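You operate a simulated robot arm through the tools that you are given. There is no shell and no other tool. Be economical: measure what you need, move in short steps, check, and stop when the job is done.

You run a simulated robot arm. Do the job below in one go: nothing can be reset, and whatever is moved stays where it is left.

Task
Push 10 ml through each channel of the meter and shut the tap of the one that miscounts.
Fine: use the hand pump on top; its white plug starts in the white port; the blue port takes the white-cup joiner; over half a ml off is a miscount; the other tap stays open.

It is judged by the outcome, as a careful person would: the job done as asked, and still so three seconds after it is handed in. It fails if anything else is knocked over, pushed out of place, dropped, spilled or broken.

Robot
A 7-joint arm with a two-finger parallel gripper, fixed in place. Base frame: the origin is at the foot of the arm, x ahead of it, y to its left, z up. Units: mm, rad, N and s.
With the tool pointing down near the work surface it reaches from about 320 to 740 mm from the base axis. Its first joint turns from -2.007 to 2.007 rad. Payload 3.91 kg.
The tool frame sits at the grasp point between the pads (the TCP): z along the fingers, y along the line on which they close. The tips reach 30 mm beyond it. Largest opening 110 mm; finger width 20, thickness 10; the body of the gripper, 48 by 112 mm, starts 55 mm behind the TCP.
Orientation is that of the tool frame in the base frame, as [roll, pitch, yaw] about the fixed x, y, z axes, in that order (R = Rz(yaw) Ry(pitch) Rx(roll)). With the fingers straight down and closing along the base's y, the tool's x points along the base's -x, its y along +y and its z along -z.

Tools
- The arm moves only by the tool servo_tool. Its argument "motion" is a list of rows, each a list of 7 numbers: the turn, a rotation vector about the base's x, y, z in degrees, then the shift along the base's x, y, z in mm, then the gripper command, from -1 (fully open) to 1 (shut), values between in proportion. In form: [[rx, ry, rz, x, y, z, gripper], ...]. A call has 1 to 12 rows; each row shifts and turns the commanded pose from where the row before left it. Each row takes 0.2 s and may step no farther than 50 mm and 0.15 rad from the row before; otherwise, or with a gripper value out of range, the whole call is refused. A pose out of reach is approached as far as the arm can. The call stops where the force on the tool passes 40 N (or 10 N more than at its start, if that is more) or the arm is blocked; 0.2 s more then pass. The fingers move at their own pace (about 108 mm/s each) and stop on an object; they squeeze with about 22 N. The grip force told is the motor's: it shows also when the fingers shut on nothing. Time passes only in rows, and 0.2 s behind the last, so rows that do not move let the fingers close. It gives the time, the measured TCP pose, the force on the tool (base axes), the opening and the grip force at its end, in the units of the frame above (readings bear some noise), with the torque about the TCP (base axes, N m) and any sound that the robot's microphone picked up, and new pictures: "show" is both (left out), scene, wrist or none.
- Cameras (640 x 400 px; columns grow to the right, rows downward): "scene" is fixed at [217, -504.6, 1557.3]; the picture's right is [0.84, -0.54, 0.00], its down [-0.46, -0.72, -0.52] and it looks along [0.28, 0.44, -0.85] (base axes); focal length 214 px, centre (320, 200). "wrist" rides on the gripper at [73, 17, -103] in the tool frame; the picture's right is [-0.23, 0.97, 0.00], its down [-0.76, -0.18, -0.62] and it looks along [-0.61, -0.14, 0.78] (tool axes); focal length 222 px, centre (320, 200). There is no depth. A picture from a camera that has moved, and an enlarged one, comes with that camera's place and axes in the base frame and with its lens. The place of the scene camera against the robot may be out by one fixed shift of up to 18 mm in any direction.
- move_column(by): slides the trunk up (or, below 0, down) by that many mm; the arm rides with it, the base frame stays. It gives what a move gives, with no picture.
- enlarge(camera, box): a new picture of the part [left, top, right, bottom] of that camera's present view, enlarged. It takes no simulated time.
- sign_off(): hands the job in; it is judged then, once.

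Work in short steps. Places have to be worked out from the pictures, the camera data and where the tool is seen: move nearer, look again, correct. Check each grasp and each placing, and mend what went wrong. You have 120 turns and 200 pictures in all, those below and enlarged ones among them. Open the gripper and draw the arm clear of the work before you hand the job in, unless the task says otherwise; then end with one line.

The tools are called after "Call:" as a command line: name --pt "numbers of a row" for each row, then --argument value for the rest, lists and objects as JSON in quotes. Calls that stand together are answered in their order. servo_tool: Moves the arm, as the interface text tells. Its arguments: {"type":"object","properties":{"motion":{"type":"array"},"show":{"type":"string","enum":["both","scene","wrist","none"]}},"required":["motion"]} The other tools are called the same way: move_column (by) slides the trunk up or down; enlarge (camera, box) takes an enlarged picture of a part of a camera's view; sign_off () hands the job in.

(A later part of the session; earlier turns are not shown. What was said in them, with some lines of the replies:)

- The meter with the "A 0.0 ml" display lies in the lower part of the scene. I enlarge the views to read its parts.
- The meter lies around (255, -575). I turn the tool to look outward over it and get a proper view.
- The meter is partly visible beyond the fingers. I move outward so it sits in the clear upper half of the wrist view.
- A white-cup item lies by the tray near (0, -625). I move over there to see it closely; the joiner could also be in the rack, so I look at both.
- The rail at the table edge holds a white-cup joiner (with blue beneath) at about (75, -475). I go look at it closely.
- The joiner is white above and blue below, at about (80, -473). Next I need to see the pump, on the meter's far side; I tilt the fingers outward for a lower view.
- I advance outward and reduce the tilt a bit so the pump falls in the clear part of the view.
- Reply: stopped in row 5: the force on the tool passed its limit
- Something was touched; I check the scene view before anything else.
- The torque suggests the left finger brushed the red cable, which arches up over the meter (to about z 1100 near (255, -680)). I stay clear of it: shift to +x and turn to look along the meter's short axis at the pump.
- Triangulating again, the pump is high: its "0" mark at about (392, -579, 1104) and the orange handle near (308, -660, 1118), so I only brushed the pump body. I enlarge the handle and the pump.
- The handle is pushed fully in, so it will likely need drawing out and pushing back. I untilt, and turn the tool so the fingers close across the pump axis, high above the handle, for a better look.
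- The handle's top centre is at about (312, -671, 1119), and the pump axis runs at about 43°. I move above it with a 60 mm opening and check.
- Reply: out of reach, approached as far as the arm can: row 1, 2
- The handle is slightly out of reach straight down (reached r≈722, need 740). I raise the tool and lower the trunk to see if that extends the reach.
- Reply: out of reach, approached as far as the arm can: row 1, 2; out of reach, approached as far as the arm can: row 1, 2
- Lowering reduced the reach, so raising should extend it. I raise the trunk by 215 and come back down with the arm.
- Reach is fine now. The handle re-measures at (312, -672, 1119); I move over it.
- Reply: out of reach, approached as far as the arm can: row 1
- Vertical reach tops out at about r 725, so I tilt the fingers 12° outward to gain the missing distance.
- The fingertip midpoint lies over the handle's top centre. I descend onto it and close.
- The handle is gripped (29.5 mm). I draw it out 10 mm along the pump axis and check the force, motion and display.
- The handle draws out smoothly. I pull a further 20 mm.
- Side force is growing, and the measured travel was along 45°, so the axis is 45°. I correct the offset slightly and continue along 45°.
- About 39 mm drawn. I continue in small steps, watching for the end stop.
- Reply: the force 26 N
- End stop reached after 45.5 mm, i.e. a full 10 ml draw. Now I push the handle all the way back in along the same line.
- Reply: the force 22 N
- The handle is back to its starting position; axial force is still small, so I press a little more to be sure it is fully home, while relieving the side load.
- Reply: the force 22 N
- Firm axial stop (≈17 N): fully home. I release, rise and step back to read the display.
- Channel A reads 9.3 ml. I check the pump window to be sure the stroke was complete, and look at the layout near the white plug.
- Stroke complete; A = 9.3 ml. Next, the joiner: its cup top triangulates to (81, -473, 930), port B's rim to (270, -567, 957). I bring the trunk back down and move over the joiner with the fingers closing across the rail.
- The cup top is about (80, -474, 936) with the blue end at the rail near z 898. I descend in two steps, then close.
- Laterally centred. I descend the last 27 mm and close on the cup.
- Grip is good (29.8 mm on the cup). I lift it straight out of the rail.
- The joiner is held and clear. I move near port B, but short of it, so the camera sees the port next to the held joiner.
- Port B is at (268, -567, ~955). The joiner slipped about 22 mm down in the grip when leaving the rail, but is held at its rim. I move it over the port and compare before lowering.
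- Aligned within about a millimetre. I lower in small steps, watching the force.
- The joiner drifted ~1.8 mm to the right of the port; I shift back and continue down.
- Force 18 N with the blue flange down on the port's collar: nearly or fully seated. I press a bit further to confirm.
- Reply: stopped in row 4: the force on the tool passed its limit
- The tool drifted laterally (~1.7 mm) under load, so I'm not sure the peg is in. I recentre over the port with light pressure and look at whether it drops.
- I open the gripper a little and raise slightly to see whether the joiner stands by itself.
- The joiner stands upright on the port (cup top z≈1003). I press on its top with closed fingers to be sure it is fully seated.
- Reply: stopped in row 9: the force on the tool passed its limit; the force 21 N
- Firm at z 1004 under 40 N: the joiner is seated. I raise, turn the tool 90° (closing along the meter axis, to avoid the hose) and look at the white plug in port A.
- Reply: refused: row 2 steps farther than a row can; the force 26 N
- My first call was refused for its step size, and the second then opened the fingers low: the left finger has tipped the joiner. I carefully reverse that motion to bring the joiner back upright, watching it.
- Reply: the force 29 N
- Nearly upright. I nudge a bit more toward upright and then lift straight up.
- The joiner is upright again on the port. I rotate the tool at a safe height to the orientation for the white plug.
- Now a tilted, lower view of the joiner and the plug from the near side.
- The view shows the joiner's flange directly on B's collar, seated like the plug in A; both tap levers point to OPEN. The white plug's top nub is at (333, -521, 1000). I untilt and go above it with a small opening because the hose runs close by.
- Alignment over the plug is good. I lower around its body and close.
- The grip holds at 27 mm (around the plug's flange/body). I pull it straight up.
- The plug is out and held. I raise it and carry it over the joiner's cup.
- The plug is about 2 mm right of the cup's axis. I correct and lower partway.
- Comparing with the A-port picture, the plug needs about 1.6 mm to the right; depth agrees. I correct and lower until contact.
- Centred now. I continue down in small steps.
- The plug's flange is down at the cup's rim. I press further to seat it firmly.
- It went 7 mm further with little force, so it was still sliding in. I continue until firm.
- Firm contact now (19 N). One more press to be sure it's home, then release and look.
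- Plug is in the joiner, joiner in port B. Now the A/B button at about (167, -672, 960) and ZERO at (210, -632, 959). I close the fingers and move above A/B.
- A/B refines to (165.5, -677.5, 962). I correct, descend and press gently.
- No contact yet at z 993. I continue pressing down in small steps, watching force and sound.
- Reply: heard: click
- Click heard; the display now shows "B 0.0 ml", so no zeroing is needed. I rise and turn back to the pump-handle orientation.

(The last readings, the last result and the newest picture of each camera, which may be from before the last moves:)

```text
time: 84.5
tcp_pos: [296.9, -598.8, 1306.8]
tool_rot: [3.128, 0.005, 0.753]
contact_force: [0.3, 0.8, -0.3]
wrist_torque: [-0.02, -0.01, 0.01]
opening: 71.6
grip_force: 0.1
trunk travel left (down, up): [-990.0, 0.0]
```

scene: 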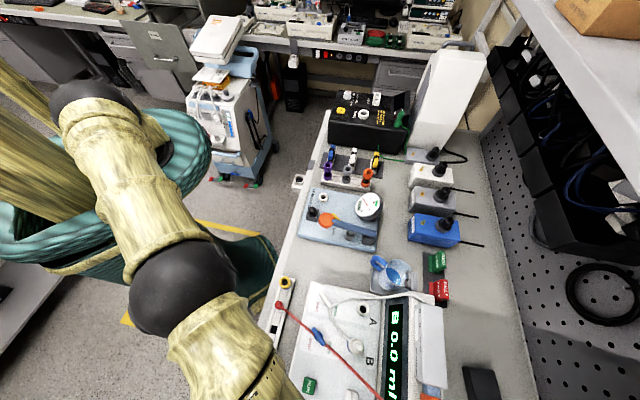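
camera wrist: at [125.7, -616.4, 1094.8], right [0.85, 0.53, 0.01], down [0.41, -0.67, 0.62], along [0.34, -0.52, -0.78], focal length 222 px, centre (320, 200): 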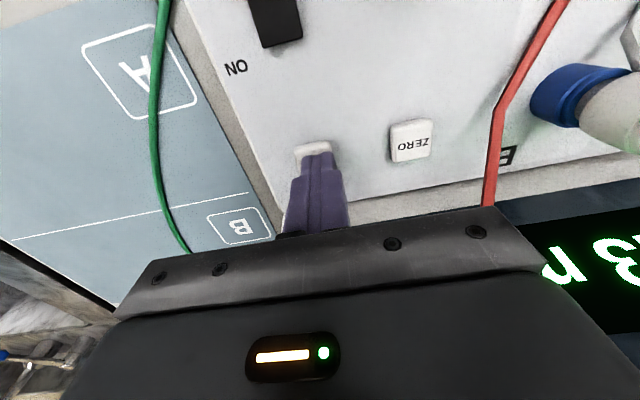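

Call:
servo_tool --pt "-4.15 -3.85 0 2 -15 -40 -0.3" --pt "-4.15 -3.85 0 2 -18 -40 -0.3" --pt "0 0 0 3 -18 -40 -0.3" --pt "0 0 0 4 -17 -35 -0.3" --pt "0 0 0 0 0 0 -0.3" --show "wrist"

Call:
enlarge --camera "wrist" --box '[220, 80, 460, 230]'

```text
time: 85.7
tcp_pos: [306.8, -665.2, 1152.5]
tool_rot: [2.929, 0.006, 0.75]
contact_force: [-0.5, 0.0, 1.0]
wrist_torque: [-0.02, -0.02, 0.01]
opening: 71.5
grip_force: 0.1
trunk travel left (down, up): [-990.0, 0.0]
camera wrist: at [357.3, -613.3, 1255.3], right [0.48, -0.85, 0.21], down [-0.76, -0.29, 0.58], along [-0.43, -0.44, -0.79], focal length 222 px, centre (320, 200)
```

wrist: 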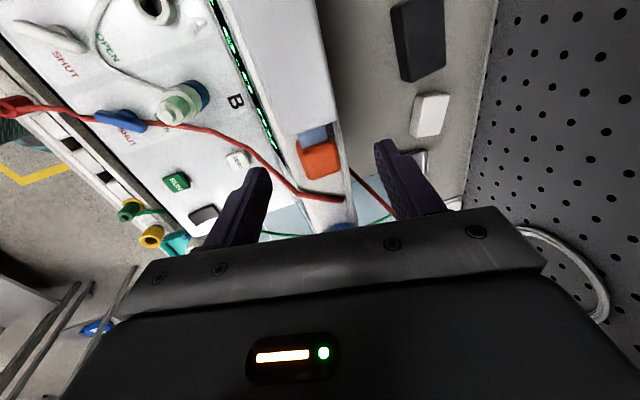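

```text
2.67 times, centred on (340, 155) of wrist
camera zoom: at [357.3, -613.3, 1255.3], right [0.48, -0.85, 0.21], down [-0.76, -0.29, 0.58], along [-0.43, -0.44, -0.79], focal length 592 px, centre (267, 320)
```

zoom: 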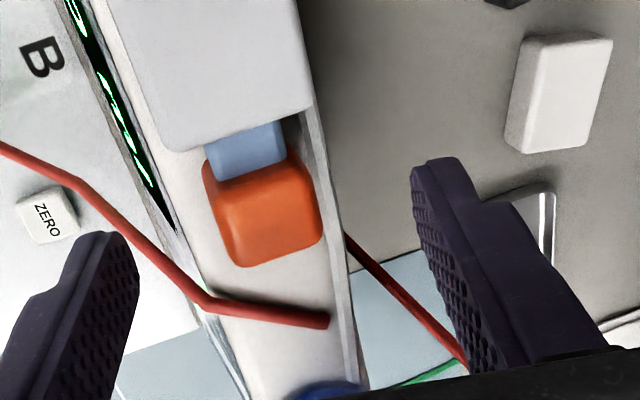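

Same picture as before the first stroke. I lower onto the handle and close.

Call:
servo_tool --pt "0 0 0 1 -2.5 -8 -0.2" --pt "0 0 0 0.5 -0.8 -7.5 0" --pt "0 0 0 0 0 0 0.3" --pt "0 0 0 0 0 0 1" --pt "0 0 0 0 0 0 1" --show "none"

Call:
servo_tool --pt "0 0 0 -3.4 -3.4 0 1" --pt "0 0 0 -3.4 -3.4 0 1" --pt "0 0 0 -3.4 -3.4 0 1" --pt "0 0 0 -3.4 -3.4 0 1" --pt "0 0 0 -3.4 -3.4 0 1" --pt "0 0 0 -3.4 -3.4 0 1" --pt "0 0 0 0 0 0 1" --show "wrist"

```text
time: 86.9
tcp_pos: [307.5, -670.0, 1134.7]
tool_rot: [2.933, 0.005, 0.752]
contact_force: [-3.1, 3.0, -2.0]
wrist_torque: [0.54, 0.72, 0.98]
opening: 29.6
grip_force: 45.3
trunk travel left (down, up): [-990.0, 0.0]
```

```text
time: 88.5
tcp_pos: [286.8, -688.9, 1135.1]
tool_rot: [2.931, 0.006, 0.751]
contact_force: [-5.2, 4.2, -7.2]
wrist_torque: [0.7, 0.71, 0.89]
opening: 29.8
grip_force: 44.9
trunk travel left (down, up): [-990.0, 0.0]
camera wrist: at [337.4, -637.3, 1238.9], right [0.48, -0.85, 0.2], down [-0.76, -0.3, 0.58], along [-0.43, -0.44, -0.79], focal length 222 px, centre (320, 200)
```

wrist: 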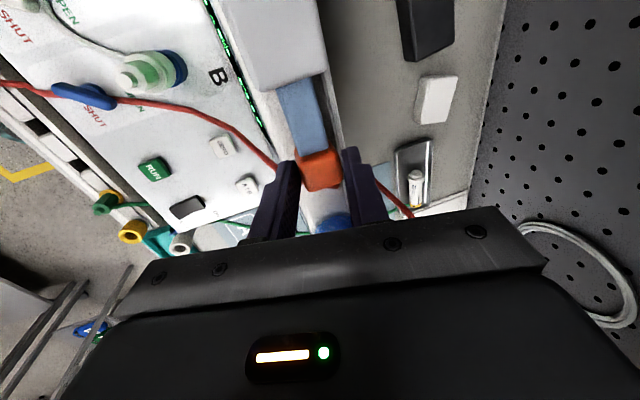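

Drawing smoothly; I continue to the stop.

Call:
servo_tool --pt "0 0 0 -3.6 -3.0 -0.4 1" --pt "0 0 0 -3.5 -3.3 0 1" --pt "0 0 0 -3 -3 0 1" --pt "0 0 0 -2 -2 0 1" --pt "0 0 0 -1.5 -1.5 0 1" --pt "0 0 0 0 0 0 1" --show "none"

```text
time: 89.9
tcp_pos: [276.4, -702.1, 1136.2]
tool_rot: [2.931, 0.005, 0.753]
contact_force: [0.8, 8.1, -5.3]
wrist_torque: [0.68, 0.58, 1.0]
opening: 29.6
grip_force: 45.0
trunk travel left (down, up): [-990.0, 0.0]
```

Call:
servo_tool --pt "0 0 0 -1.3 -1.3 0 1" --pt "0 0 0 -1.2 -1.2 0 1" --pt "0 0 0 0 0 0 1" --show "none"

```text
time: 90.7
tcp_pos: [275.5, -702.7, 1135.6]
tool_rot: [2.932, 0.004, 0.752]
contact_force: [10.4, 19.5, -4.3]
wrist_torque: [1.16, 0.14, 1.01]
opening: 29.6
grip_force: 44.9
trunk travel left (down, up): [-990.0, 0.0]
```

Stop reached (21 N axial). Now I push it fully home.

Call:
servo_tool --pt "0 0 0 3.5 3.5 0 1" --pt "0 0 0 3.3 3.3 0 1" --pt "0 0 0 3.3 3.3 0 1" --pt "0 0 0 3.3 3.3 0 1" --pt "0 0 0 3.3 3.3 0 1" --pt "0 0 0 3.3 3.3 0 1" --pt "0 0 0 3.3 3.3 0 1" --pt "0 0 0 3.3 3.3 0 1" --pt "0 0 0 3.3 3.3 0 1" --pt "0 0 0 2.5 2.5 0 1" --pt "0 0 0 0 0 0 1" --show "none"

Call:
servo_tool --pt "0 0 0 1.5 1.5 0 1" --pt "0 0 0 1.5 1.5 0 1" --pt "0 0 0 1 1 0 1" --pt "0 0 0 0 0 0 1" --show "none"

```text
time: 93.1
tcp_pos: [305.2, -673.1, 1135.8]
tool_rot: [2.93, 0.005, 0.753]
contact_force: [-2.3, 1.5, 2.3]
wrist_torque: [0.56, 0.55, 0.89]
opening: 29.8
grip_force: 45.4
trunk travel left (down, up): [-990.0, 0.0]
```

```text
time: 94.1
tcp_pos: [307.4, -669.1, 1136.6]
tool_rot: [2.928, 0.007, 0.751]
contact_force: [-2.2, -1.4, 3.6]
wrist_torque: [0.44, 0.59, 0.83]
opening: 29.4
grip_force: 45.0
trunk travel left (down, up): [-990.0, 0.0]
```

Call:
servo_tool --pt "0 0 0 1 1 0 1" --pt "0 0 0 1 1 0 1" --pt "0 0 0 1 1 0 1" --pt "0 0 0 0 0 0 1" --show "none"

```text
time: 95.1
tcp_pos: [309.4, -669.3, 1137.1]
tool_rot: [2.93, 0.006, 0.749]
contact_force: [-13.6, -14.2, 5.5]
wrist_torque: [-0.26, 1.1, 0.64]
opening: 29.7
grip_force: 45.1
trunk travel left (down, up): [-990.0, 0.0]
```

Firmly home (≈20 N axial). I release, rise and retreat to read the display.

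Call:
servo_tool --pt "0 0 0 0 0 0 0.2" --pt "0 0 0 0 0 0 -0.2" --pt "0 0 0 0 0 20 -0.2" --pt "0 0 0 0 0 40 -0.2" --pt "0 0 0 0 20 40 -0.2" --pt "4.4 4.1 0 0 40 0 -0.2" --pt "4.4 4.1 0 0 40 0 -0.2" --pt "0 0 0 -20 45 0 -0.2" --pt "0 0 0 -20 45 0 -0.2" --pt "0 0 0 -20 45 0 -0.2" --pt "0 0 0 0 0 0 -0.2" --show "both"

Call:
enlarge --camera "scene" --box '[290, 270, 470, 400]'

Call:
enlarge --camera "wrist" --box '[240, 0, 480, 200]'

```text
time: 97.5
tcp_pos: [252.3, -432.3, 1235.0]
tool_rot: [-3.14, 0.005, 0.751]
contact_force: [0.3, -0.4, 0.0]
wrist_torque: [0.03, 0.0, 0.0]
opening: 66.1
grip_force: 0.0
trunk travel left (down, up): [-990.0, 0.0]
camera wrist: at [317.1, -394.9, 1337.4], right [0.5, -0.87, 0.0], down [-0.68, -0.39, 0.63], along [-0.54, -0.31, -0.78], focal length 222 px, centre (320, 200)
```

scene: 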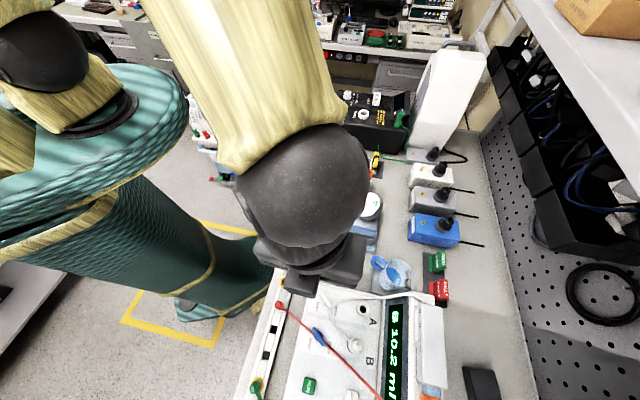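
wrist: 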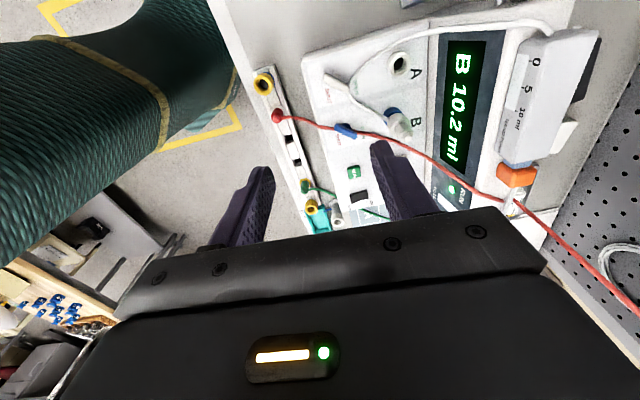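

```text
3.08 times, centred on (380, 335) of scene
camera zoom: at [217.0, -504.6, 1557.3], right [0.84, -0.54, 0.0], down [-0.46, -0.72, -0.52], along [0.28, 0.44, -0.85], focal length 660 px, centre (135, -215)
```

zoom: 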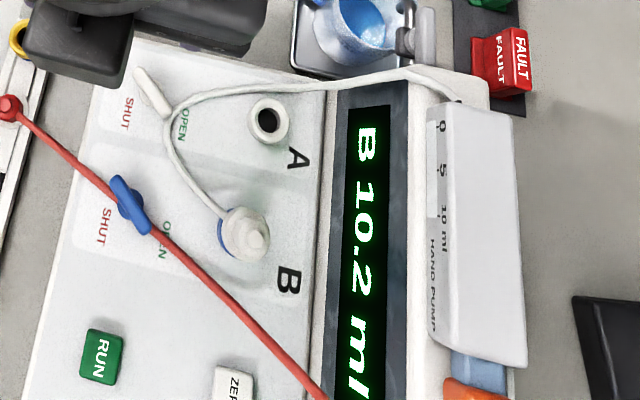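

```text
2.00 times, centred on (360, 100) of wrist
camera zoom: at [317.1, -394.9, 1337.4], right [0.5, -0.87, 0.0], down [-0.68, -0.39, 0.63], along [-0.54, -0.31, -0.78], focal length 444 px, centre (240, 400)
```

zoom: 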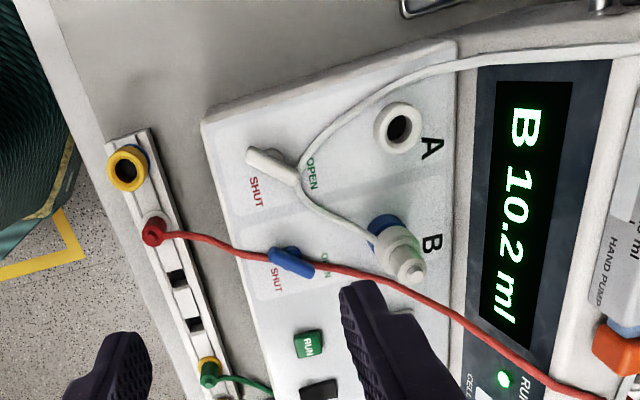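

B reads 10.2 (good); A read 9.3 (0.7 off), so A is the one to shut. Tap A's lever is centred near (269, -452), lying along y when open; SHUT is a 90° clockwise turn. I lower the trunk and turn the tool to straddle the lever.

Call:
move_column --by -115

Call:
servo_tool --pt "0 0 8 3 -5 0 0.2" --pt "0 0 8 3 -4 0 0.2" --pt "0 0 8 3 -4 0 0.2" --pt "0 0 8 3 -4 -10 0.2" --pt "0 0 8 3 -3 -10 0.2" --pt "0 0 7 2 0 -10 0.2" --pt "0 0 0 0 0 -20 0.2" --pt "0 0 0 0 0 0 0.2" --show "wrist"

Call:
enlarge --camera "wrist" --box '[200, 20, 440, 220]'

```text
time: 99.0
tcp_pos: [251.1, -431.4, 1120.6]
tool_rot: [3.141, 0.007, 0.753]
contact_force: [0.8, -0.5, 0.6]
wrist_torque: [-0.01, 0.02, 0.0]
opening: 65.9
grip_force: 0.1
trunk travel left (down, up): [-875.0, 115.0]
```

```text
time: 100.8
tcp_pos: [269.3, -450.9, 1069.6]
tool_rot: [3.139, 0.004, 1.575]
contact_force: [0.4, 0.3, -0.4]
wrist_torque: [0.0, 0.02, -0.02]
opening: 44.1
grip_force: 0.0
trunk travel left (down, up): [-875.0, 115.0]
camera wrist: at [285.4, -378.4, 1172.8], right [0.97, -0.22, 0.0], down [-0.18, -0.76, 0.63], along [-0.14, -0.61, -0.78], focal length 222 px, centre (320, 200)
```

wrist: 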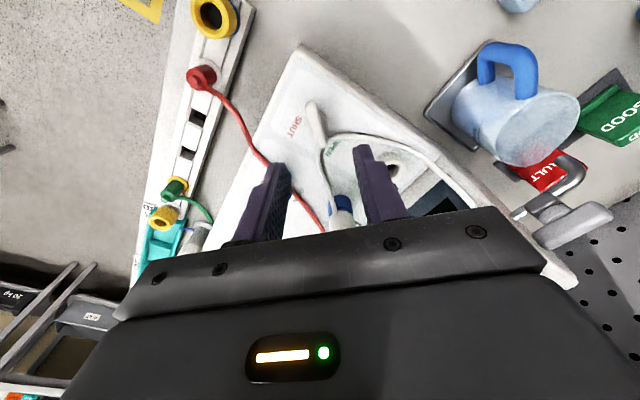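

```text
2.00 times, centred on (320, 120) of wrist
camera zoom: at [285.4, -378.4, 1172.8], right [0.97, -0.22, 0.0], down [-0.18, -0.76, 0.63], along [-0.14, -0.61, -0.78], focal length 444 px, centre (320, 360)
```

zoom: 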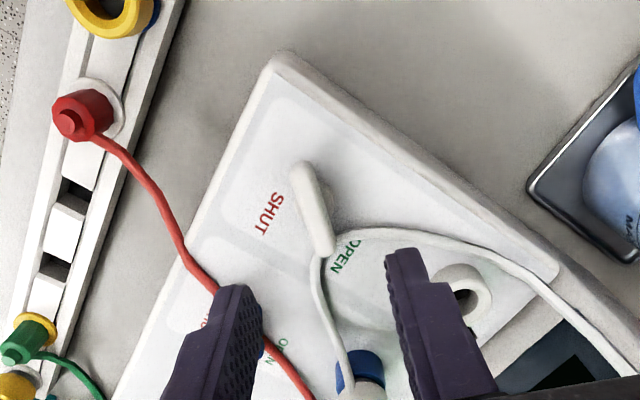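

The lever runs along y, centred near (266, -452). I lower with the fingers either side and check alignment.

Call:
servo_tool --pt "0 0 0 -2.5 -1 -25 0.3" --pt "0 0 0 0 0 -25 0.3" --pt "0 0 0 0 0 0 0.3" --show "wrist"

Call:
enlarge --camera "wrist" --box '[220, 60, 420, 220]'

```text
time: 101.6
tcp_pos: [267.2, -451.1, 1021.3]
tool_rot: [3.14, 0.006, 1.572]
contact_force: [-0.1, -0.1, -0.7]
wrist_torque: [0.01, 0.01, 0.0]
opening: 38.4
grip_force: 0.0
trunk travel left (down, up): [-875.0, 115.0]
camera wrist: at [283.3, -379.3, 1122.7], right [0.97, -0.23, 0.0], down [-0.18, -0.76, 0.63], along [-0.14, -0.61, -0.78], focal length 222 px, centre (320, 200)
```

wrist: 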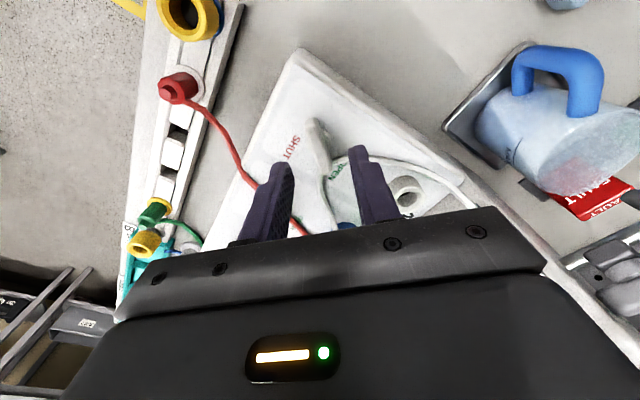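

```text
2.50 times, centred on (320, 140) of wrist
camera zoom: at [283.3, -379.3, 1122.7], right [0.97, -0.23, 0.0], down [-0.18, -0.76, 0.63], along [-0.14, -0.61, -0.78], focal length 555 px, centre (320, 350)
```

zoom: 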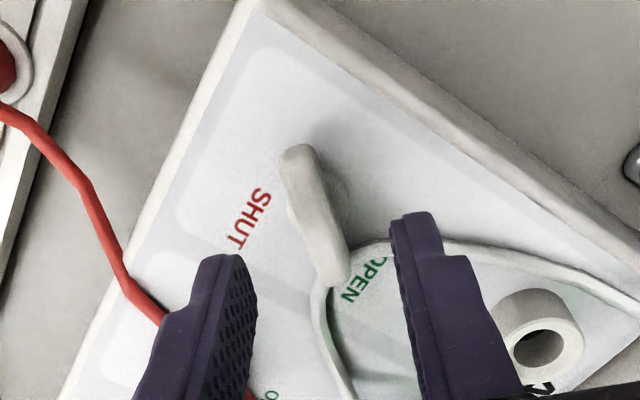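

Lever centre measures (266, -451). I lower to TCP z≈986 with the fingers straddling it and close gently.

Call:
servo_tool --pt "0 0 0 -1.2 0.5 -20 0.3" --pt "0 0 0 0 0 -10 0.3" --pt "0 0 0 0 0 -5 0.3" --pt "0 0 0 0 0 0 0.5" --pt "0 0 0 0 0 0 0.65" --show "wrist"

Call:
enlarge --camera "wrist" --box '[220, 60, 420, 220]'

```text
time: 102.8
tcp_pos: [265.3, -452.0, 985.8]
tool_rot: [3.139, 0.005, 1.572]
contact_force: [0.8, -0.3, -1.1]
wrist_torque: [-0.02, -0.07, 0.03]
opening: 19.9
grip_force: 0.5
trunk travel left (down, up): [-875.0, 115.0]
camera wrist: at [282.3, -379.1, 1088.0], right [0.97, -0.23, 0.0], down [-0.18, -0.76, 0.63], along [-0.14, -0.61, -0.78], focal length 222 px, centre (320, 200)
```

wrist: 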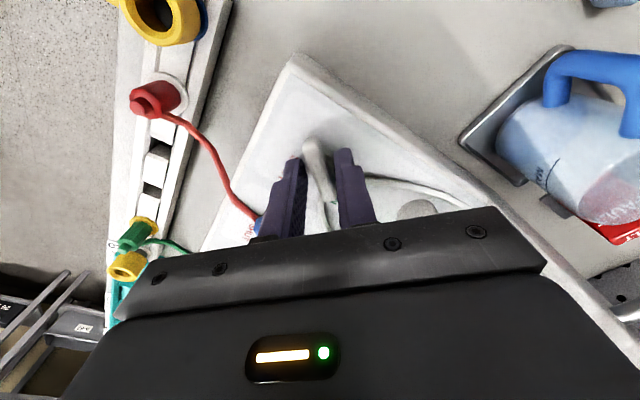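

```text
2.50 times, centred on (320, 140) of wrist
camera zoom: at [282.3, -379.1, 1088.0], right [0.97, -0.23, 0.0], down [-0.18, -0.76, 0.63], along [-0.14, -0.61, -0.78], focal length 555 px, centre (320, 350)
```

zoom: 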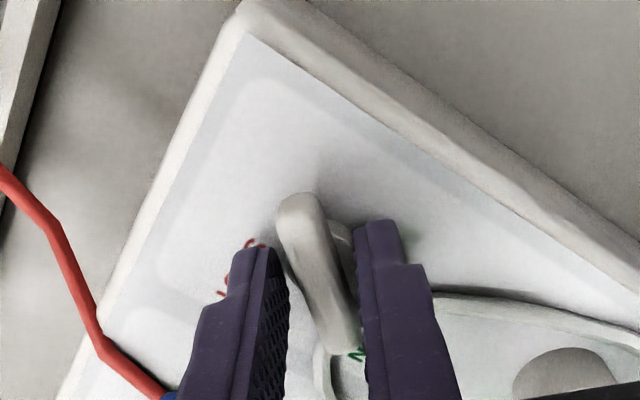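

The lever is centred between the fingers. I close and start the clockwise turn.

Call:
servo_tool --pt "0 0 0 0 0 0 1" --pt "0 0 0 0 0 0 1" --pt "0 0 -5 0 0 0 1" --pt "0 0 -8 0 0 0 1" --pt "0 0 -8 0 0 0 1" --pt "0 0 0 0 0 0 1" --show "wrist"

Call:
enlarge --camera "wrist" --box '[220, 60, 420, 220]'

```text
time: 104.2
tcp_pos: [266.6, -451.7, 984.6]
tool_rot: [3.141, 0.003, 1.204]
contact_force: [6.6, -1.2, 1.4]
wrist_torque: [0.5, -0.51, -0.03]
opening: 18.9
grip_force: 45.3
trunk travel left (down, up): [-875.0, 115.0]
camera wrist: at [308.2, -390.0, 1087.9], right [0.83, -0.56, 0.0], down [-0.44, -0.64, 0.63], along [-0.35, -0.52, -0.78], focal length 222 px, centre (320, 200)
```

wrist: 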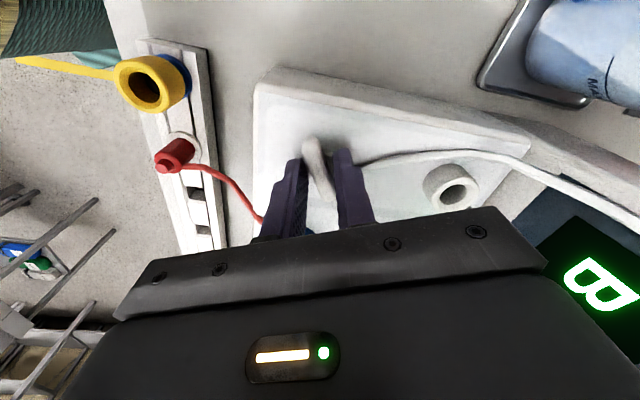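

```text
2.50 times, centred on (320, 140) of wrist
camera zoom: at [308.2, -390.0, 1087.9], right [0.83, -0.56, 0.0], down [-0.44, -0.64, 0.63], along [-0.35, -0.52, -0.78], focal length 555 px, centre (320, 350)
```

zoom: 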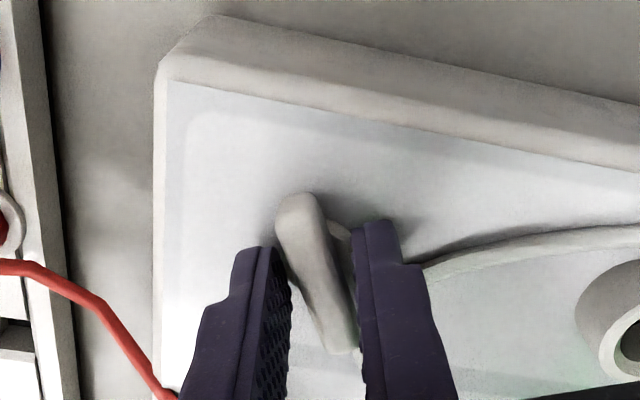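

The lever turns with the gripper (21° so far). I continue.

Call:
servo_tool --pt "0 0 -8 -0.3 0 0 1" --pt "0 0 -8 0 0 0 1" --pt "0 0 -8 0 0 0 1" --pt "0 0 -8 0 0 0 1" --pt "0 0 -8 0 0 0 1" --pt "0 0 -8 0 0 0 1" --pt "0 0 0 0 0 0 1" --show "wrist"

Call:
enlarge --camera "wrist" --box '[220, 60, 420, 220]'

```text
time: 105.8
tcp_pos: [265.2, -452.4, 985.1]
tool_rot: [3.139, 0.007, 0.369]
contact_force: [9.9, -10.5, 6.1]
wrist_torque: [-0.86, 0.48, 1.66]
opening: 19.7
grip_force: 45.1
trunk travel left (down, up): [-875.0, 115.0]
camera wrist: at [340.3, -442.3, 1087.9], right [0.14, -0.99, 0.0], down [-0.77, -0.11, 0.63], along [-0.62, -0.09, -0.78], focal length 222 px, centre (320, 200)
```

wrist: 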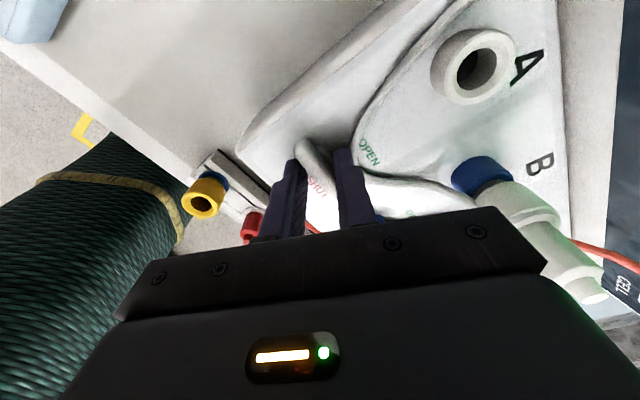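

```text
2.50 times, centred on (320, 140) of wrist
camera zoom: at [340.3, -442.3, 1087.9], right [0.14, -0.99, 0.0], down [-0.77, -0.11, 0.63], along [-0.62, -0.09, -0.78], focal length 555 px, centre (320, 350)
```

zoom: 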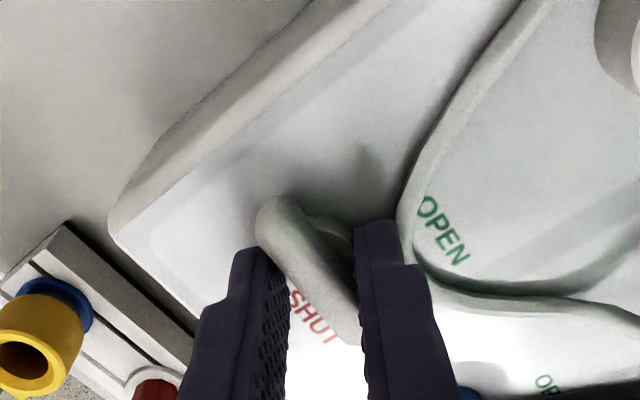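

The lever has turned about 54° (the fingers grip around its hub with some play). I continue the turn and watch.

Call:
servo_tool --pt "0 0 -6 0 0 0 1" --pt "0 0 -6 0 0 0 1" --pt "0 0 0 0 0 0 1" --show "wrist"

Call:
enlarge --camera "wrist" --box '[220, 60, 420, 220]'

```text
time: 106.6
tcp_pos: [267.4, -451.9, 986.6]
tool_rot: [3.14, 0.005, 0.16]
contact_force: [16.6, -6.4, 10.6]
wrist_torque: [-0.15, -1.07, 2.53]
opening: 25.6
grip_force: 44.8
trunk travel left (down, up): [-875.0, 115.0]
camera wrist: at [342.0, -457.0, 1087.9], right [-0.07, -1.0, 0.0], down [-0.78, 0.05, 0.63], along [-0.63, 0.04, -0.78], focal length 222 px, centre (320, 200)
```

wrist: 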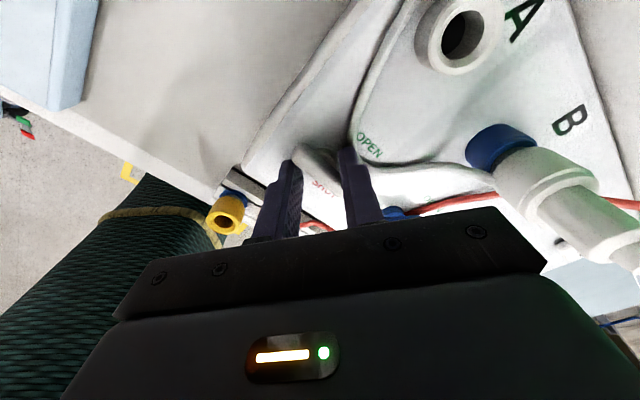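

```text
2.50 times, centred on (320, 140) of wrist
camera zoom: at [342.0, -457.0, 1087.9], right [-0.07, -1.0, 0.0], down [-0.78, 0.05, 0.63], along [-0.63, 0.04, -0.78], focal length 555 px, centre (320, 350)
```

zoom: 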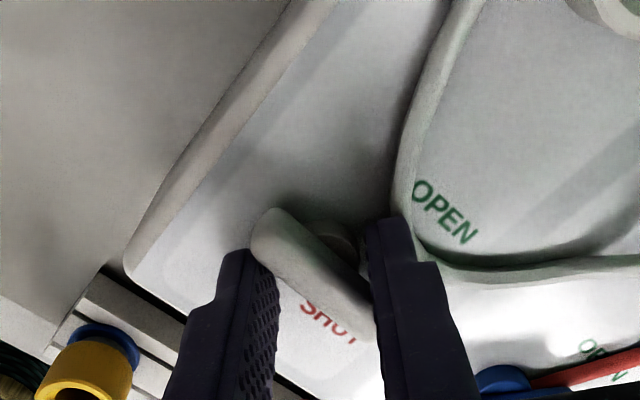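

The lever isn't following any more; it may be at its stop. I release, lift and look.

Call:
servo_tool --pt "0 0 6 0 0 0 0.7" --pt "0 0 6 0 0 0 0.3" --pt "0 0 0 0 0 25 0.3" --pt "0 0 0 10 10 40 0.3" --pt "0 0 0 0 0 0 0.3" --show "both"

Call:
enlarge --camera "wrist" --box '[220, 40, 420, 200]'

Call:
enlarge --camera "scene" --box '[280, 270, 400, 400]'

```text
time: 107.8
tcp_pos: [274.5, -442.0, 1050.2]
tool_rot: [-3.141, 0.006, 0.368]
contact_force: [-0.5, 0.2, 0.1]
wrist_torque: [-0.01, -0.01, 0.0]
opening: 38.5
grip_force: 0.1
trunk travel left (down, up): [-875.0, 115.0]
camera wrist: at [349.1, -432.1, 1152.5], right [0.14, -0.99, 0.0], down [-0.77, -0.11, 0.63], along [-0.62, -0.09, -0.78], focal length 222 px, centre (320, 200)
```

scene: 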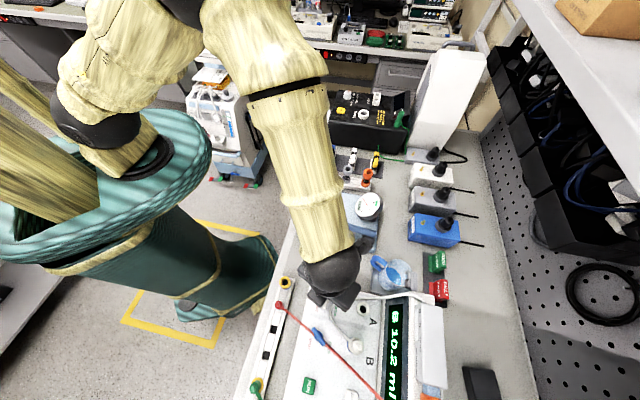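
wrist: 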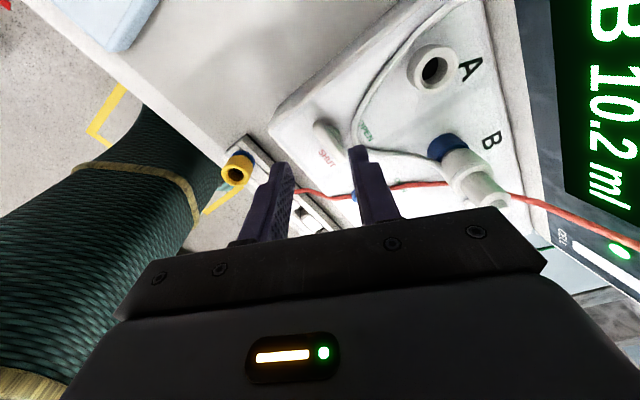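

```text
2.50 times, centred on (320, 120) of wrist
camera zoom: at [349.1, -432.1, 1152.5], right [0.14, -0.99, 0.0], down [-0.77, -0.11, 0.63], along [-0.62, -0.09, -0.78], focal length 555 px, centre (320, 400)
```

zoom: 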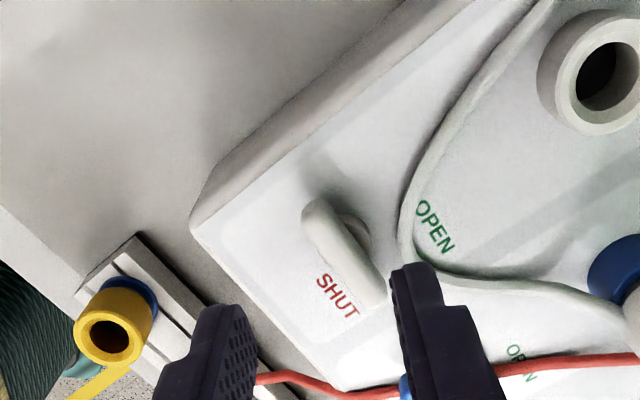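

```text
3.08 times, centred on (340, 335) of scene
camera zoom: at [217.0, -504.6, 1557.3], right [0.84, -0.54, 0.0], down [-0.46, -0.72, -0.52], along [0.28, 0.44, -0.85], focal length 660 px, centre (258, -215)
```

zoom: 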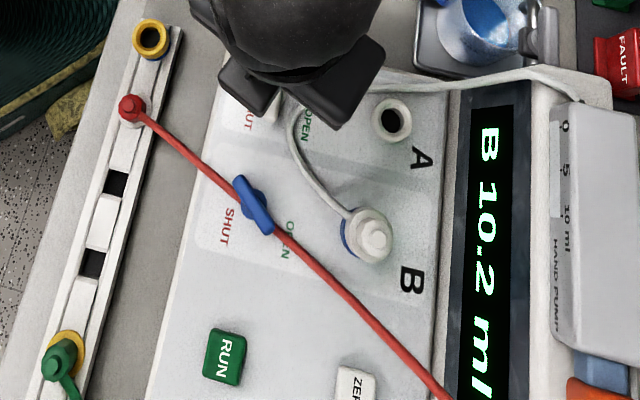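

The lever sits midway, pointing short of SHUT (about 35° to go). I'll push its inner-corner end with closed fingertips for better leverage; first I position them beside that end.

Call:
servo_tool --pt "0 0 5 -3 9 0 1" --pt "0 0 0 -2.5 7.5 0 1" --pt "0 0 0 0 0 -20 1" --pt "0 0 0 0 0 -15 1" --pt "0 0 0 0 0 0 1" --show "wrist"

Call:
enlarge --camera "wrist" --box '[220, 60, 420, 220]'

```text
time: 109.0
tcp_pos: [269.1, -425.2, 1014.9]
tool_rot: [3.141, 0.006, 0.454]
contact_force: [0.0, -0.1, -0.3]
wrist_torque: [-0.01, -0.02, -0.01]
opening: 0.0
grip_force: 21.9
trunk travel left (down, up): [-875.0, 115.0]
camera wrist: at [342.6, -408.7, 1117.5], right [0.23, -0.97, 0.0], down [-0.76, -0.17, 0.63], along [-0.61, -0.14, -0.78], focal length 222 px, centre (320, 200)
```

wrist: 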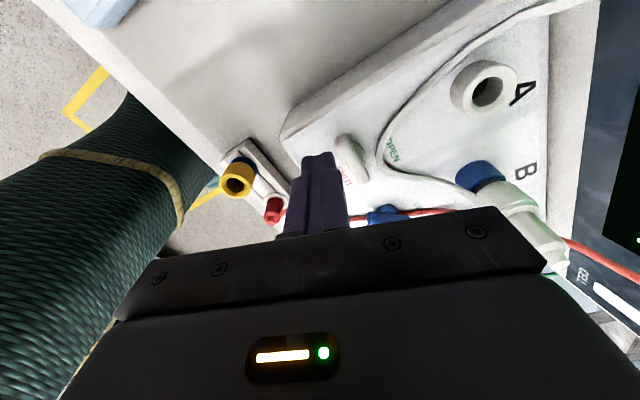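

```text
2.50 times, centred on (320, 140) of wrist
camera zoom: at [342.6, -408.7, 1117.5], right [0.23, -0.97, 0.0], down [-0.76, -0.17, 0.63], along [-0.61, -0.14, -0.78], focal length 555 px, centre (320, 350)
```

zoom: 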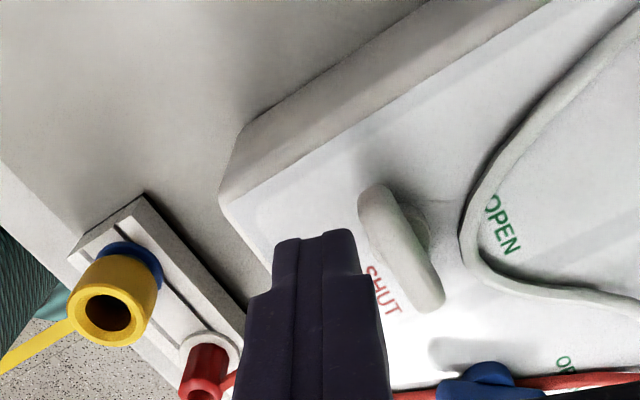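

Positions agree. I lower beside the lever end and push toward SHUT in small steps.

Call:
servo_tool --pt "0 0 0 0 0 -15 1" --pt "0 0 0 0 0 -12 1" --pt "0 0 0 2 -3 0 1" --pt "0 0 0 2 -3 0 1" --pt "0 0 -3 2.5 -2.5 0 1" --pt "0 0 -3 2.5 -2.5 0 1" --pt "0 0 0 0 0 0 1" --show "wrist"

Call:
enlarge --camera "wrist" --box '[220, 60, 420, 220]'

```text
time: 110.3
tcp_pos: [271.8, -426.3, 987.4]
tool_rot: [-3.125, 0.004, 0.384]
contact_force: [-9.0, 15.0, 11.7]
wrist_torque: [0.14, 0.06, 0.03]
opening: 0.1
grip_force: 22.4
trunk travel left (down, up): [-875.0, 115.0]
stopped in row 6: the force on the tool passed its limit (the readings are from after the stop); the commanded pose is now the measured one
camera wrist: at [346.5, -416.9, 1089.3], right [0.15, -0.99, -0.02], down [-0.77, -0.13, 0.63], along [-0.62, -0.08, -0.78], focal length 222 px, centre (320, 200)
```

wrist: 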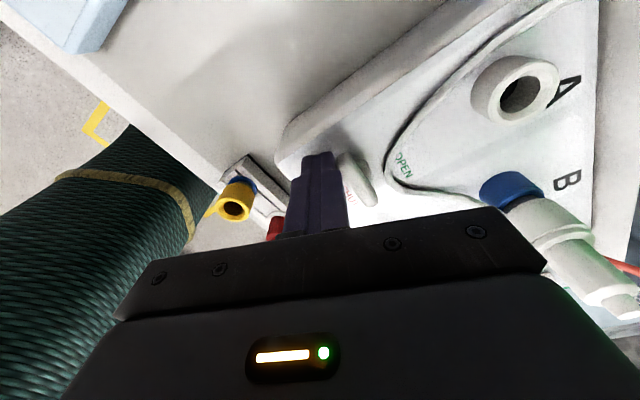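

```text
2.50 times, centred on (320, 140) of wrist
camera zoom: at [346.5, -416.9, 1089.3], right [0.15, -0.99, -0.02], down [-0.77, -0.13, 0.63], along [-0.62, -0.08, -0.78], focal length 555 px, centre (320, 350)
```

zoom: 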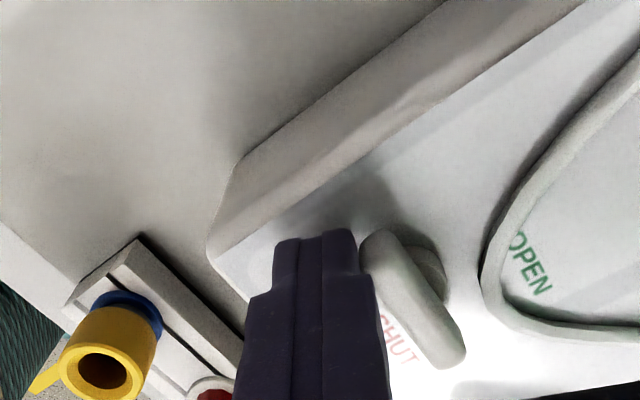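

Even at the 40 N limit the lever doesn't move further, so it seems to be at its stop. I back off and look from straight above to judge its position against the labels and tap B.

Call:
servo_tool --pt "-0.8 0 0 -4 6 0 1" --pt "0 0 0 0 0 40 1" --pt "0 0 0 -10 0 45 1" --pt "0 0 0 -40 -15 0 1" --pt "0 0 0 -25 -15 0 1" --pt "0 0 0 0 0 0 1" --show "both"

Call:
enlarge --camera "wrist" --box '[220, 0, 420, 140]'

Call:
enlarge --camera "scene" --box '[280, 270, 400, 380]'

```text
time: 111.7
tcp_pos: [193.8, -454.0, 1071.5]
tool_rot: [-3.14, 0.008, 0.385]
contact_force: [0.1, -0.1, 0.4]
wrist_torque: [0.0, -0.03, 0.0]
opening: 0.2
grip_force: 21.6
trunk travel left (down, up): [-875.0, 115.0]
camera wrist: at [268.6, -441.8, 1173.4], right [0.16, -0.99, 0.0], down [-0.77, -0.12, 0.63], along [-0.62, -0.1, -0.78], focal length 222 px, centre (320, 200)
```

scene: 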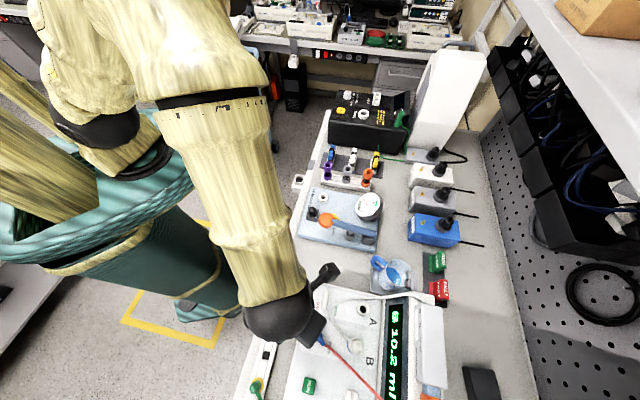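
wrist: 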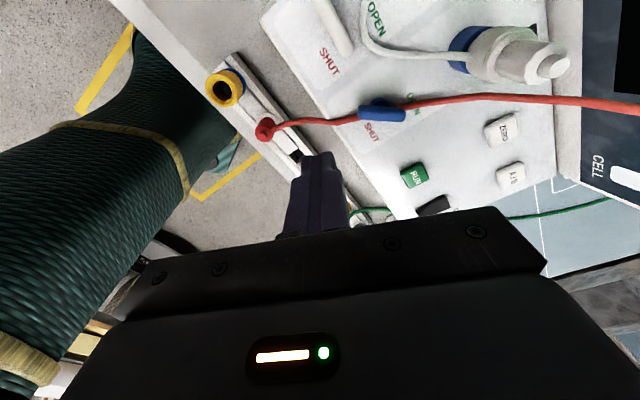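

```text
2.86 times, centred on (320, 70) of wrist
camera zoom: at [268.6, -441.8, 1173.4], right [0.16, -0.99, 0.0], down [-0.77, -0.12, 0.63], along [-0.62, -0.1, -0.78], focal length 635 px, centre (320, 571)
```

zoom: 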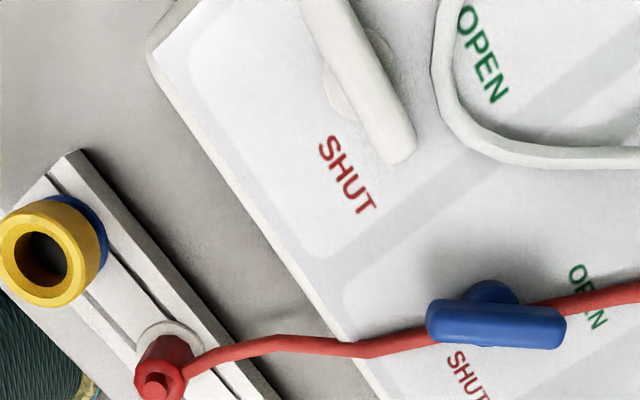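

```text
3.64 times, centred on (340, 325) of scene
camera zoom: at [217.0, -504.6, 1557.3], right [0.84, -0.54, 0.0], down [-0.46, -0.72, -0.52], along [0.28, 0.44, -0.85], focal length 780 px, centre (247, -254)
```

zoom: 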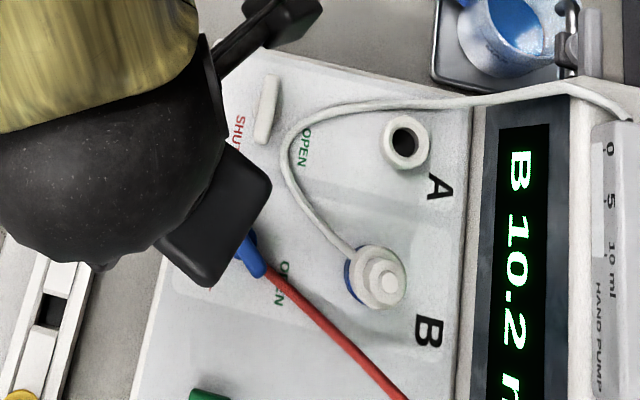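

From above, the lever now lies parallel to the meter's long axis, between the labels. I zoom in for clues about its stop.

Call:
enlarge --camera "wrist" --box '[290, 0, 380, 60]'

Call:
enlarge --camera "wrist" --box '[340, 70, 440, 140]'

```text
6.67 times, centred on (335, 30) of wrist
camera zoom: at [268.6, -441.8, 1173.4], right [0.16, -0.99, 0.0], down [-0.77, -0.12, 0.63], along [-0.62, -0.1, -0.78], focal length 1481 px, centre (220, 1333)
```

zoom: 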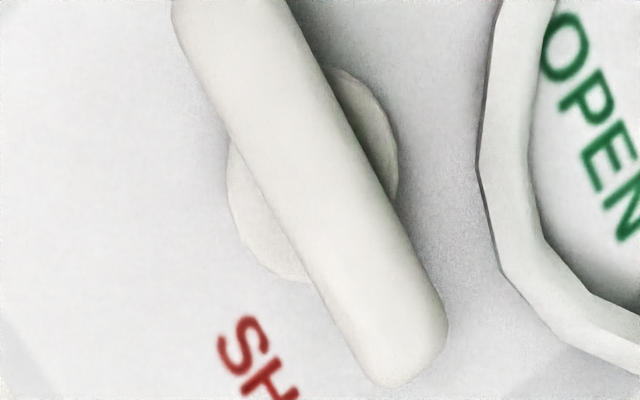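

```text
5.71 times, centred on (390, 105) of wrist
camera zoom: at [268.6, -441.8, 1173.4], right [0.16, -0.99, 0.0], down [-0.77, -0.12, 0.63], along [-0.62, -0.1, -0.78], focal length 1269 px, centre (-80, 743)
```

zoom: 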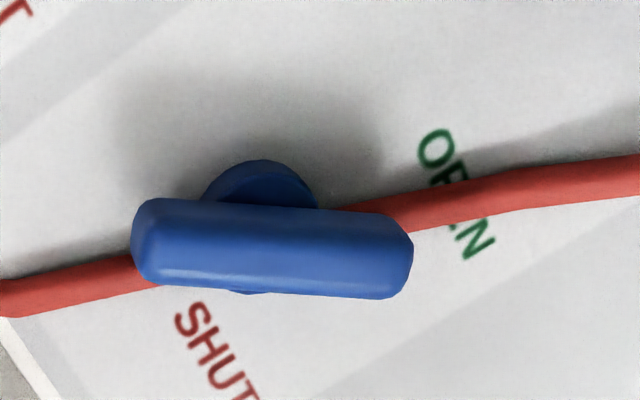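

The lever's stop is exactly in line with the meter's axis, and each label sits beside the lever tip in its position (OPEN beside the 45° tip on B, SHUT beside A's tip now); it held firm against 40 N there. So tap A is shut at its stop, and tap B is untouched and open. I open the gripper, draw the arm clear and check the scene.

Call:
servo_tool --pt "0 0 0 0 0 45 0" --pt "0 0 0 0 20 45 -1" --pt "0 0 0 0 35 30 -1" --pt "0 0 0 0 40 20 -1" --pt "0 0 0 -20 40 20 -1" --pt "0 0 0 -20 20 0 -1" --pt "0 0 0 0 0 0 -1" --show "scene"

Call:
enlarge --camera "scene" --box '[240, 260, 470, 400]'

```text
time: 113.3
tcp_pos: [154.6, -298.3, 1231.4]
tool_rot: [-3.139, 0.012, 0.385]
contact_force: [-0.2, 0.3, 0.2]
wrist_torque: [0.04, -0.02, -0.02]
opening: 110.0
grip_force: 0.1
trunk travel left (down, up): [-875.0, 115.0]
```

scene: 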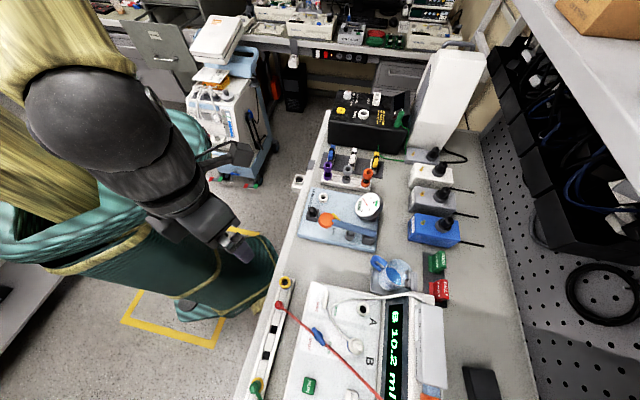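

```text
2.78 times, centred on (355, 330) of scene
camera zoom: at [217.0, -504.6, 1557.3], right [0.84, -0.54, 0.0], down [-0.46, -0.72, -0.52], along [0.28, 0.44, -0.85], focal length 597 px, centre (223, -162)
```

zoom: 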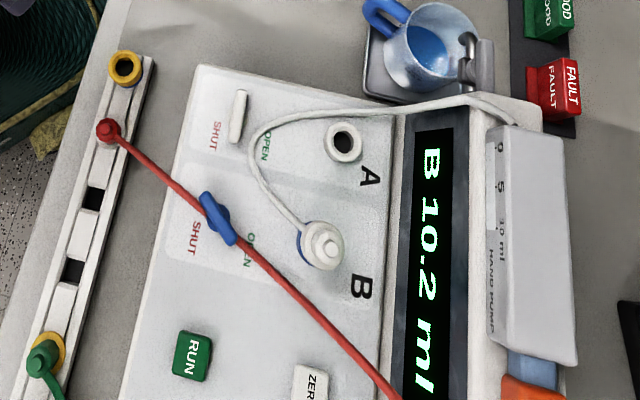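

In this view the labels lie symmetrically either side of A's lever, so it may only be half-way and not fully shut. I go back and push its end more squarely, watching whether it advances.

Call:
servo_tool --pt "0 0 7 20 -20 -20 1" --pt "0 0 7 25 -28 -30 1" --pt "0 0 7 25 -28 -30 1" --pt "0 0 0 25 -28 -30 1" --pt "0 0 0 19 -23 -35 1" --pt "0 0 0 0 0 -40 1" --pt "0 0 0 0 0 -40 1" --pt "0 0 0 0 0 -10 1" --pt "0 0 0 0 0 0 1" --show "wrist"

Call:
enlarge --camera "wrist" --box '[220, 60, 420, 220]'

```text
time: 115.3
tcp_pos: [269.2, -425.6, 995.8]
tool_rot: [-3.138, 0.009, 0.75]
contact_force: [0.3, 0.3, 0.2]
wrist_torque: [-0.02, -0.01, 0.0]
opening: 0.1
grip_force: 21.3
trunk travel left (down, up): [-875.0, 115.0]
camera wrist: at [334.7, -388.1, 1097.2], right [0.5, -0.87, 0.0], down [-0.67, -0.39, 0.63], along [-0.55, -0.32, -0.78], focal length 222 px, centre (320, 200)
```

wrist: 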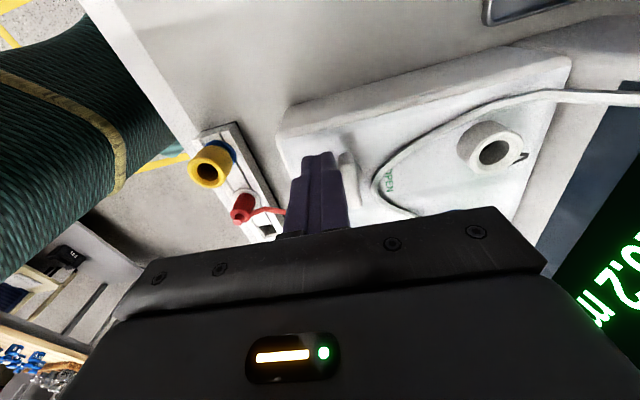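

```text
2.50 times, centred on (320, 140) of wrist
camera zoom: at [334.7, -388.1, 1097.2], right [0.5, -0.87, 0.0], down [-0.67, -0.39, 0.63], along [-0.55, -0.32, -0.78], focal length 555 px, centre (320, 350)
```

zoom: 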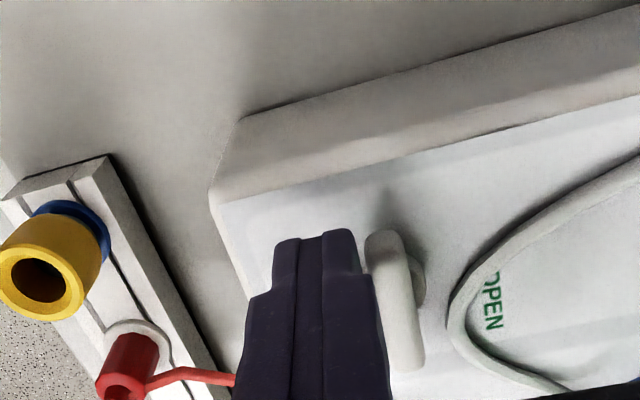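

Well placed beside the end. I lower slightly and push in 1 mm steps.

Call:
servo_tool --pt "0 0 0 0 0 -6 1" --pt "0 0 0 1.4 -1.5 0 1" --pt "0 0 0 0.7 -0.75 0 1" --pt "0 0 0 0.7 -0.75 0 1" --pt "0 0 0 0.7 -0.75 0 1" --pt "0 0 0 0.7 -0.75 0 1" --pt "0 0 0 0.7 -0.75 0 1" --pt "0 0 0 0.7 -0.75 0 1" --pt "0 0 0 0 0 0 1" --show "none"

```text
time: 117.3
tcp_pos: [271.1, -427.0, 990.2]
tool_rot: [-3.137, 0.008, 0.751]
contact_force: [-20.6, 22.9, -8.0]
wrist_torque: [0.57, 0.53, 0.01]
opening: 0.1
grip_force: 22.1
trunk travel left (down, up): [-875.0, 115.0]
```

31 N steady and no movement. One more increment to see if it's a real stop.

Call:
servo_tool --pt "0 0 0 0.7 -0.75 0 1" --pt "0 0 0 0.7 -0.75 0 1" --pt "0 0 0 0.7 -0.75 0 1" --pt "0 0 0 0 0 0 1" --pt "0 0 0 0 0 0 1" --show "none"

```text
time: 118.0
tcp_pos: [271.5, -427.4, 989.6]
tool_rot: [-3.124, 0.006, 0.747]
contact_force: [-10.0, 10.3, 11.6]
wrist_torque: [0.18, 0.12, 0.04]
opening: 0.1
grip_force: 22.4
trunk travel left (down, up): [-875.0, 115.0]
stopped in row 3: the force on the tool passed its limit (the readings are from after the stop); the commanded pose is now the measured one
```

It's a hard end stop: under load it only flexes and returns, and nothing obstructs the lever, so tap A is as far toward SHUT as it goes. I back off, open the gripper and draw clear for a final check.

Call:
servo_tool --pt "-0.8 0 0 -4 5 0 1" --pt "0 0 0 -3 4 5 1" --pt "0 0 0 0 0 45 1" --pt "0 0 0 0 0 48 0" --pt "0 0 0 -10 20 40 -1" --pt "0 0 0 -25 35 20 -1" --pt "0 0 0 -25 40 10 -1" --pt "0 0 0 -25 40 0 -1" --pt "0 0 0 -20 20 0 -1" --pt "0 0 0 0 0 0 -1" --show "scene"

Call:
enlarge --camera "scene" --box '[290, 270, 400, 360]'

Call:
enlarge --camera "scene" --box '[290, 170, 400, 260]'

```text
time: 120.2
tcp_pos: [160.2, -265.6, 1155.1]
tool_rot: [-3.139, 0.016, 0.748]
contact_force: [0.2, 0.3, 0.1]
wrist_torque: [-0.01, 0.03, -0.02]
opening: 110.0
grip_force: 0.1
trunk travel left (down, up): [-875.0, 115.0]
```

scene: 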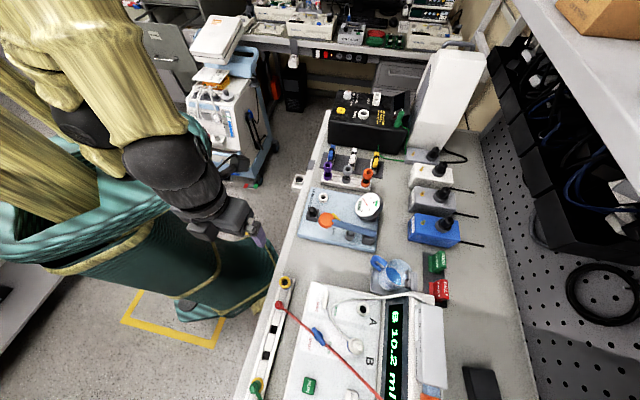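

```text
4.44 times, centred on (345, 315) of scene
camera zoom: at [217.0, -504.6, 1557.3], right [0.84, -0.54, 0.0], down [-0.46, -0.72, -0.52], along [0.28, 0.44, -0.85], focal length 953 px, centre (209, -311)
```

zoom: 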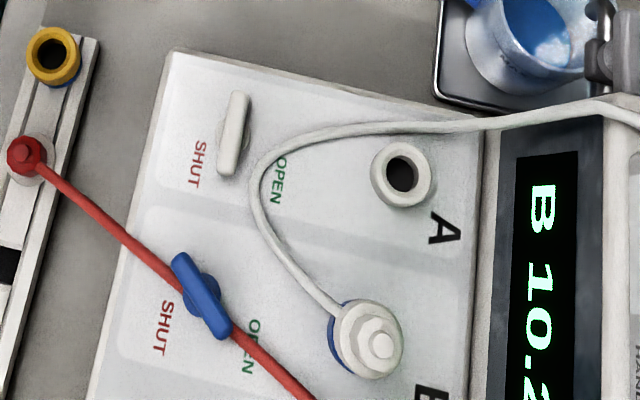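

```text
4.44 times, centred on (345, 215) of scene
camera zoom: at [217.0, -504.6, 1557.3], right [0.84, -0.54, 0.0], down [-0.46, -0.72, -0.52], along [0.28, 0.44, -0.85], focal length 953 px, centre (209, 133)
```

zoom: 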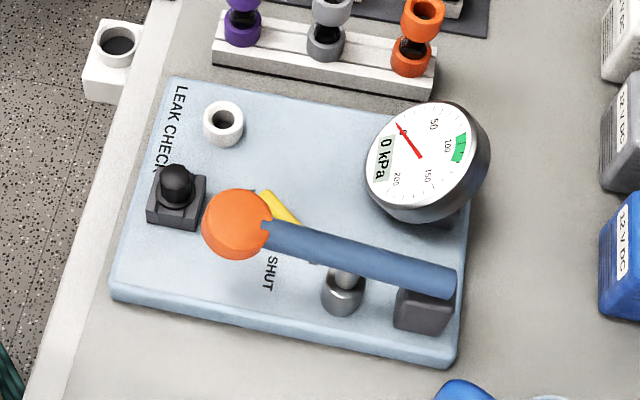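

Scaling the labels, OPEN lies 30 mm to one side of the pivot and SHUT 17 mm to the other. That puts each label about 15 mm beside the lever tip in the open position and in the present stop position, so tap A is shut. Tap B is open, everything else is in place, and the arm is clear.

Call:
sign_off

```text
The job is handed in.
```

I pushed 10 ml through each channel: A counted 9.3 ml (0.7 off, a miscount) and B counted 10.2 ml, so I turned tap A to its hard stop on the SHUT side, judged shut from the label positions since I did not pump A again, and left tap B open.
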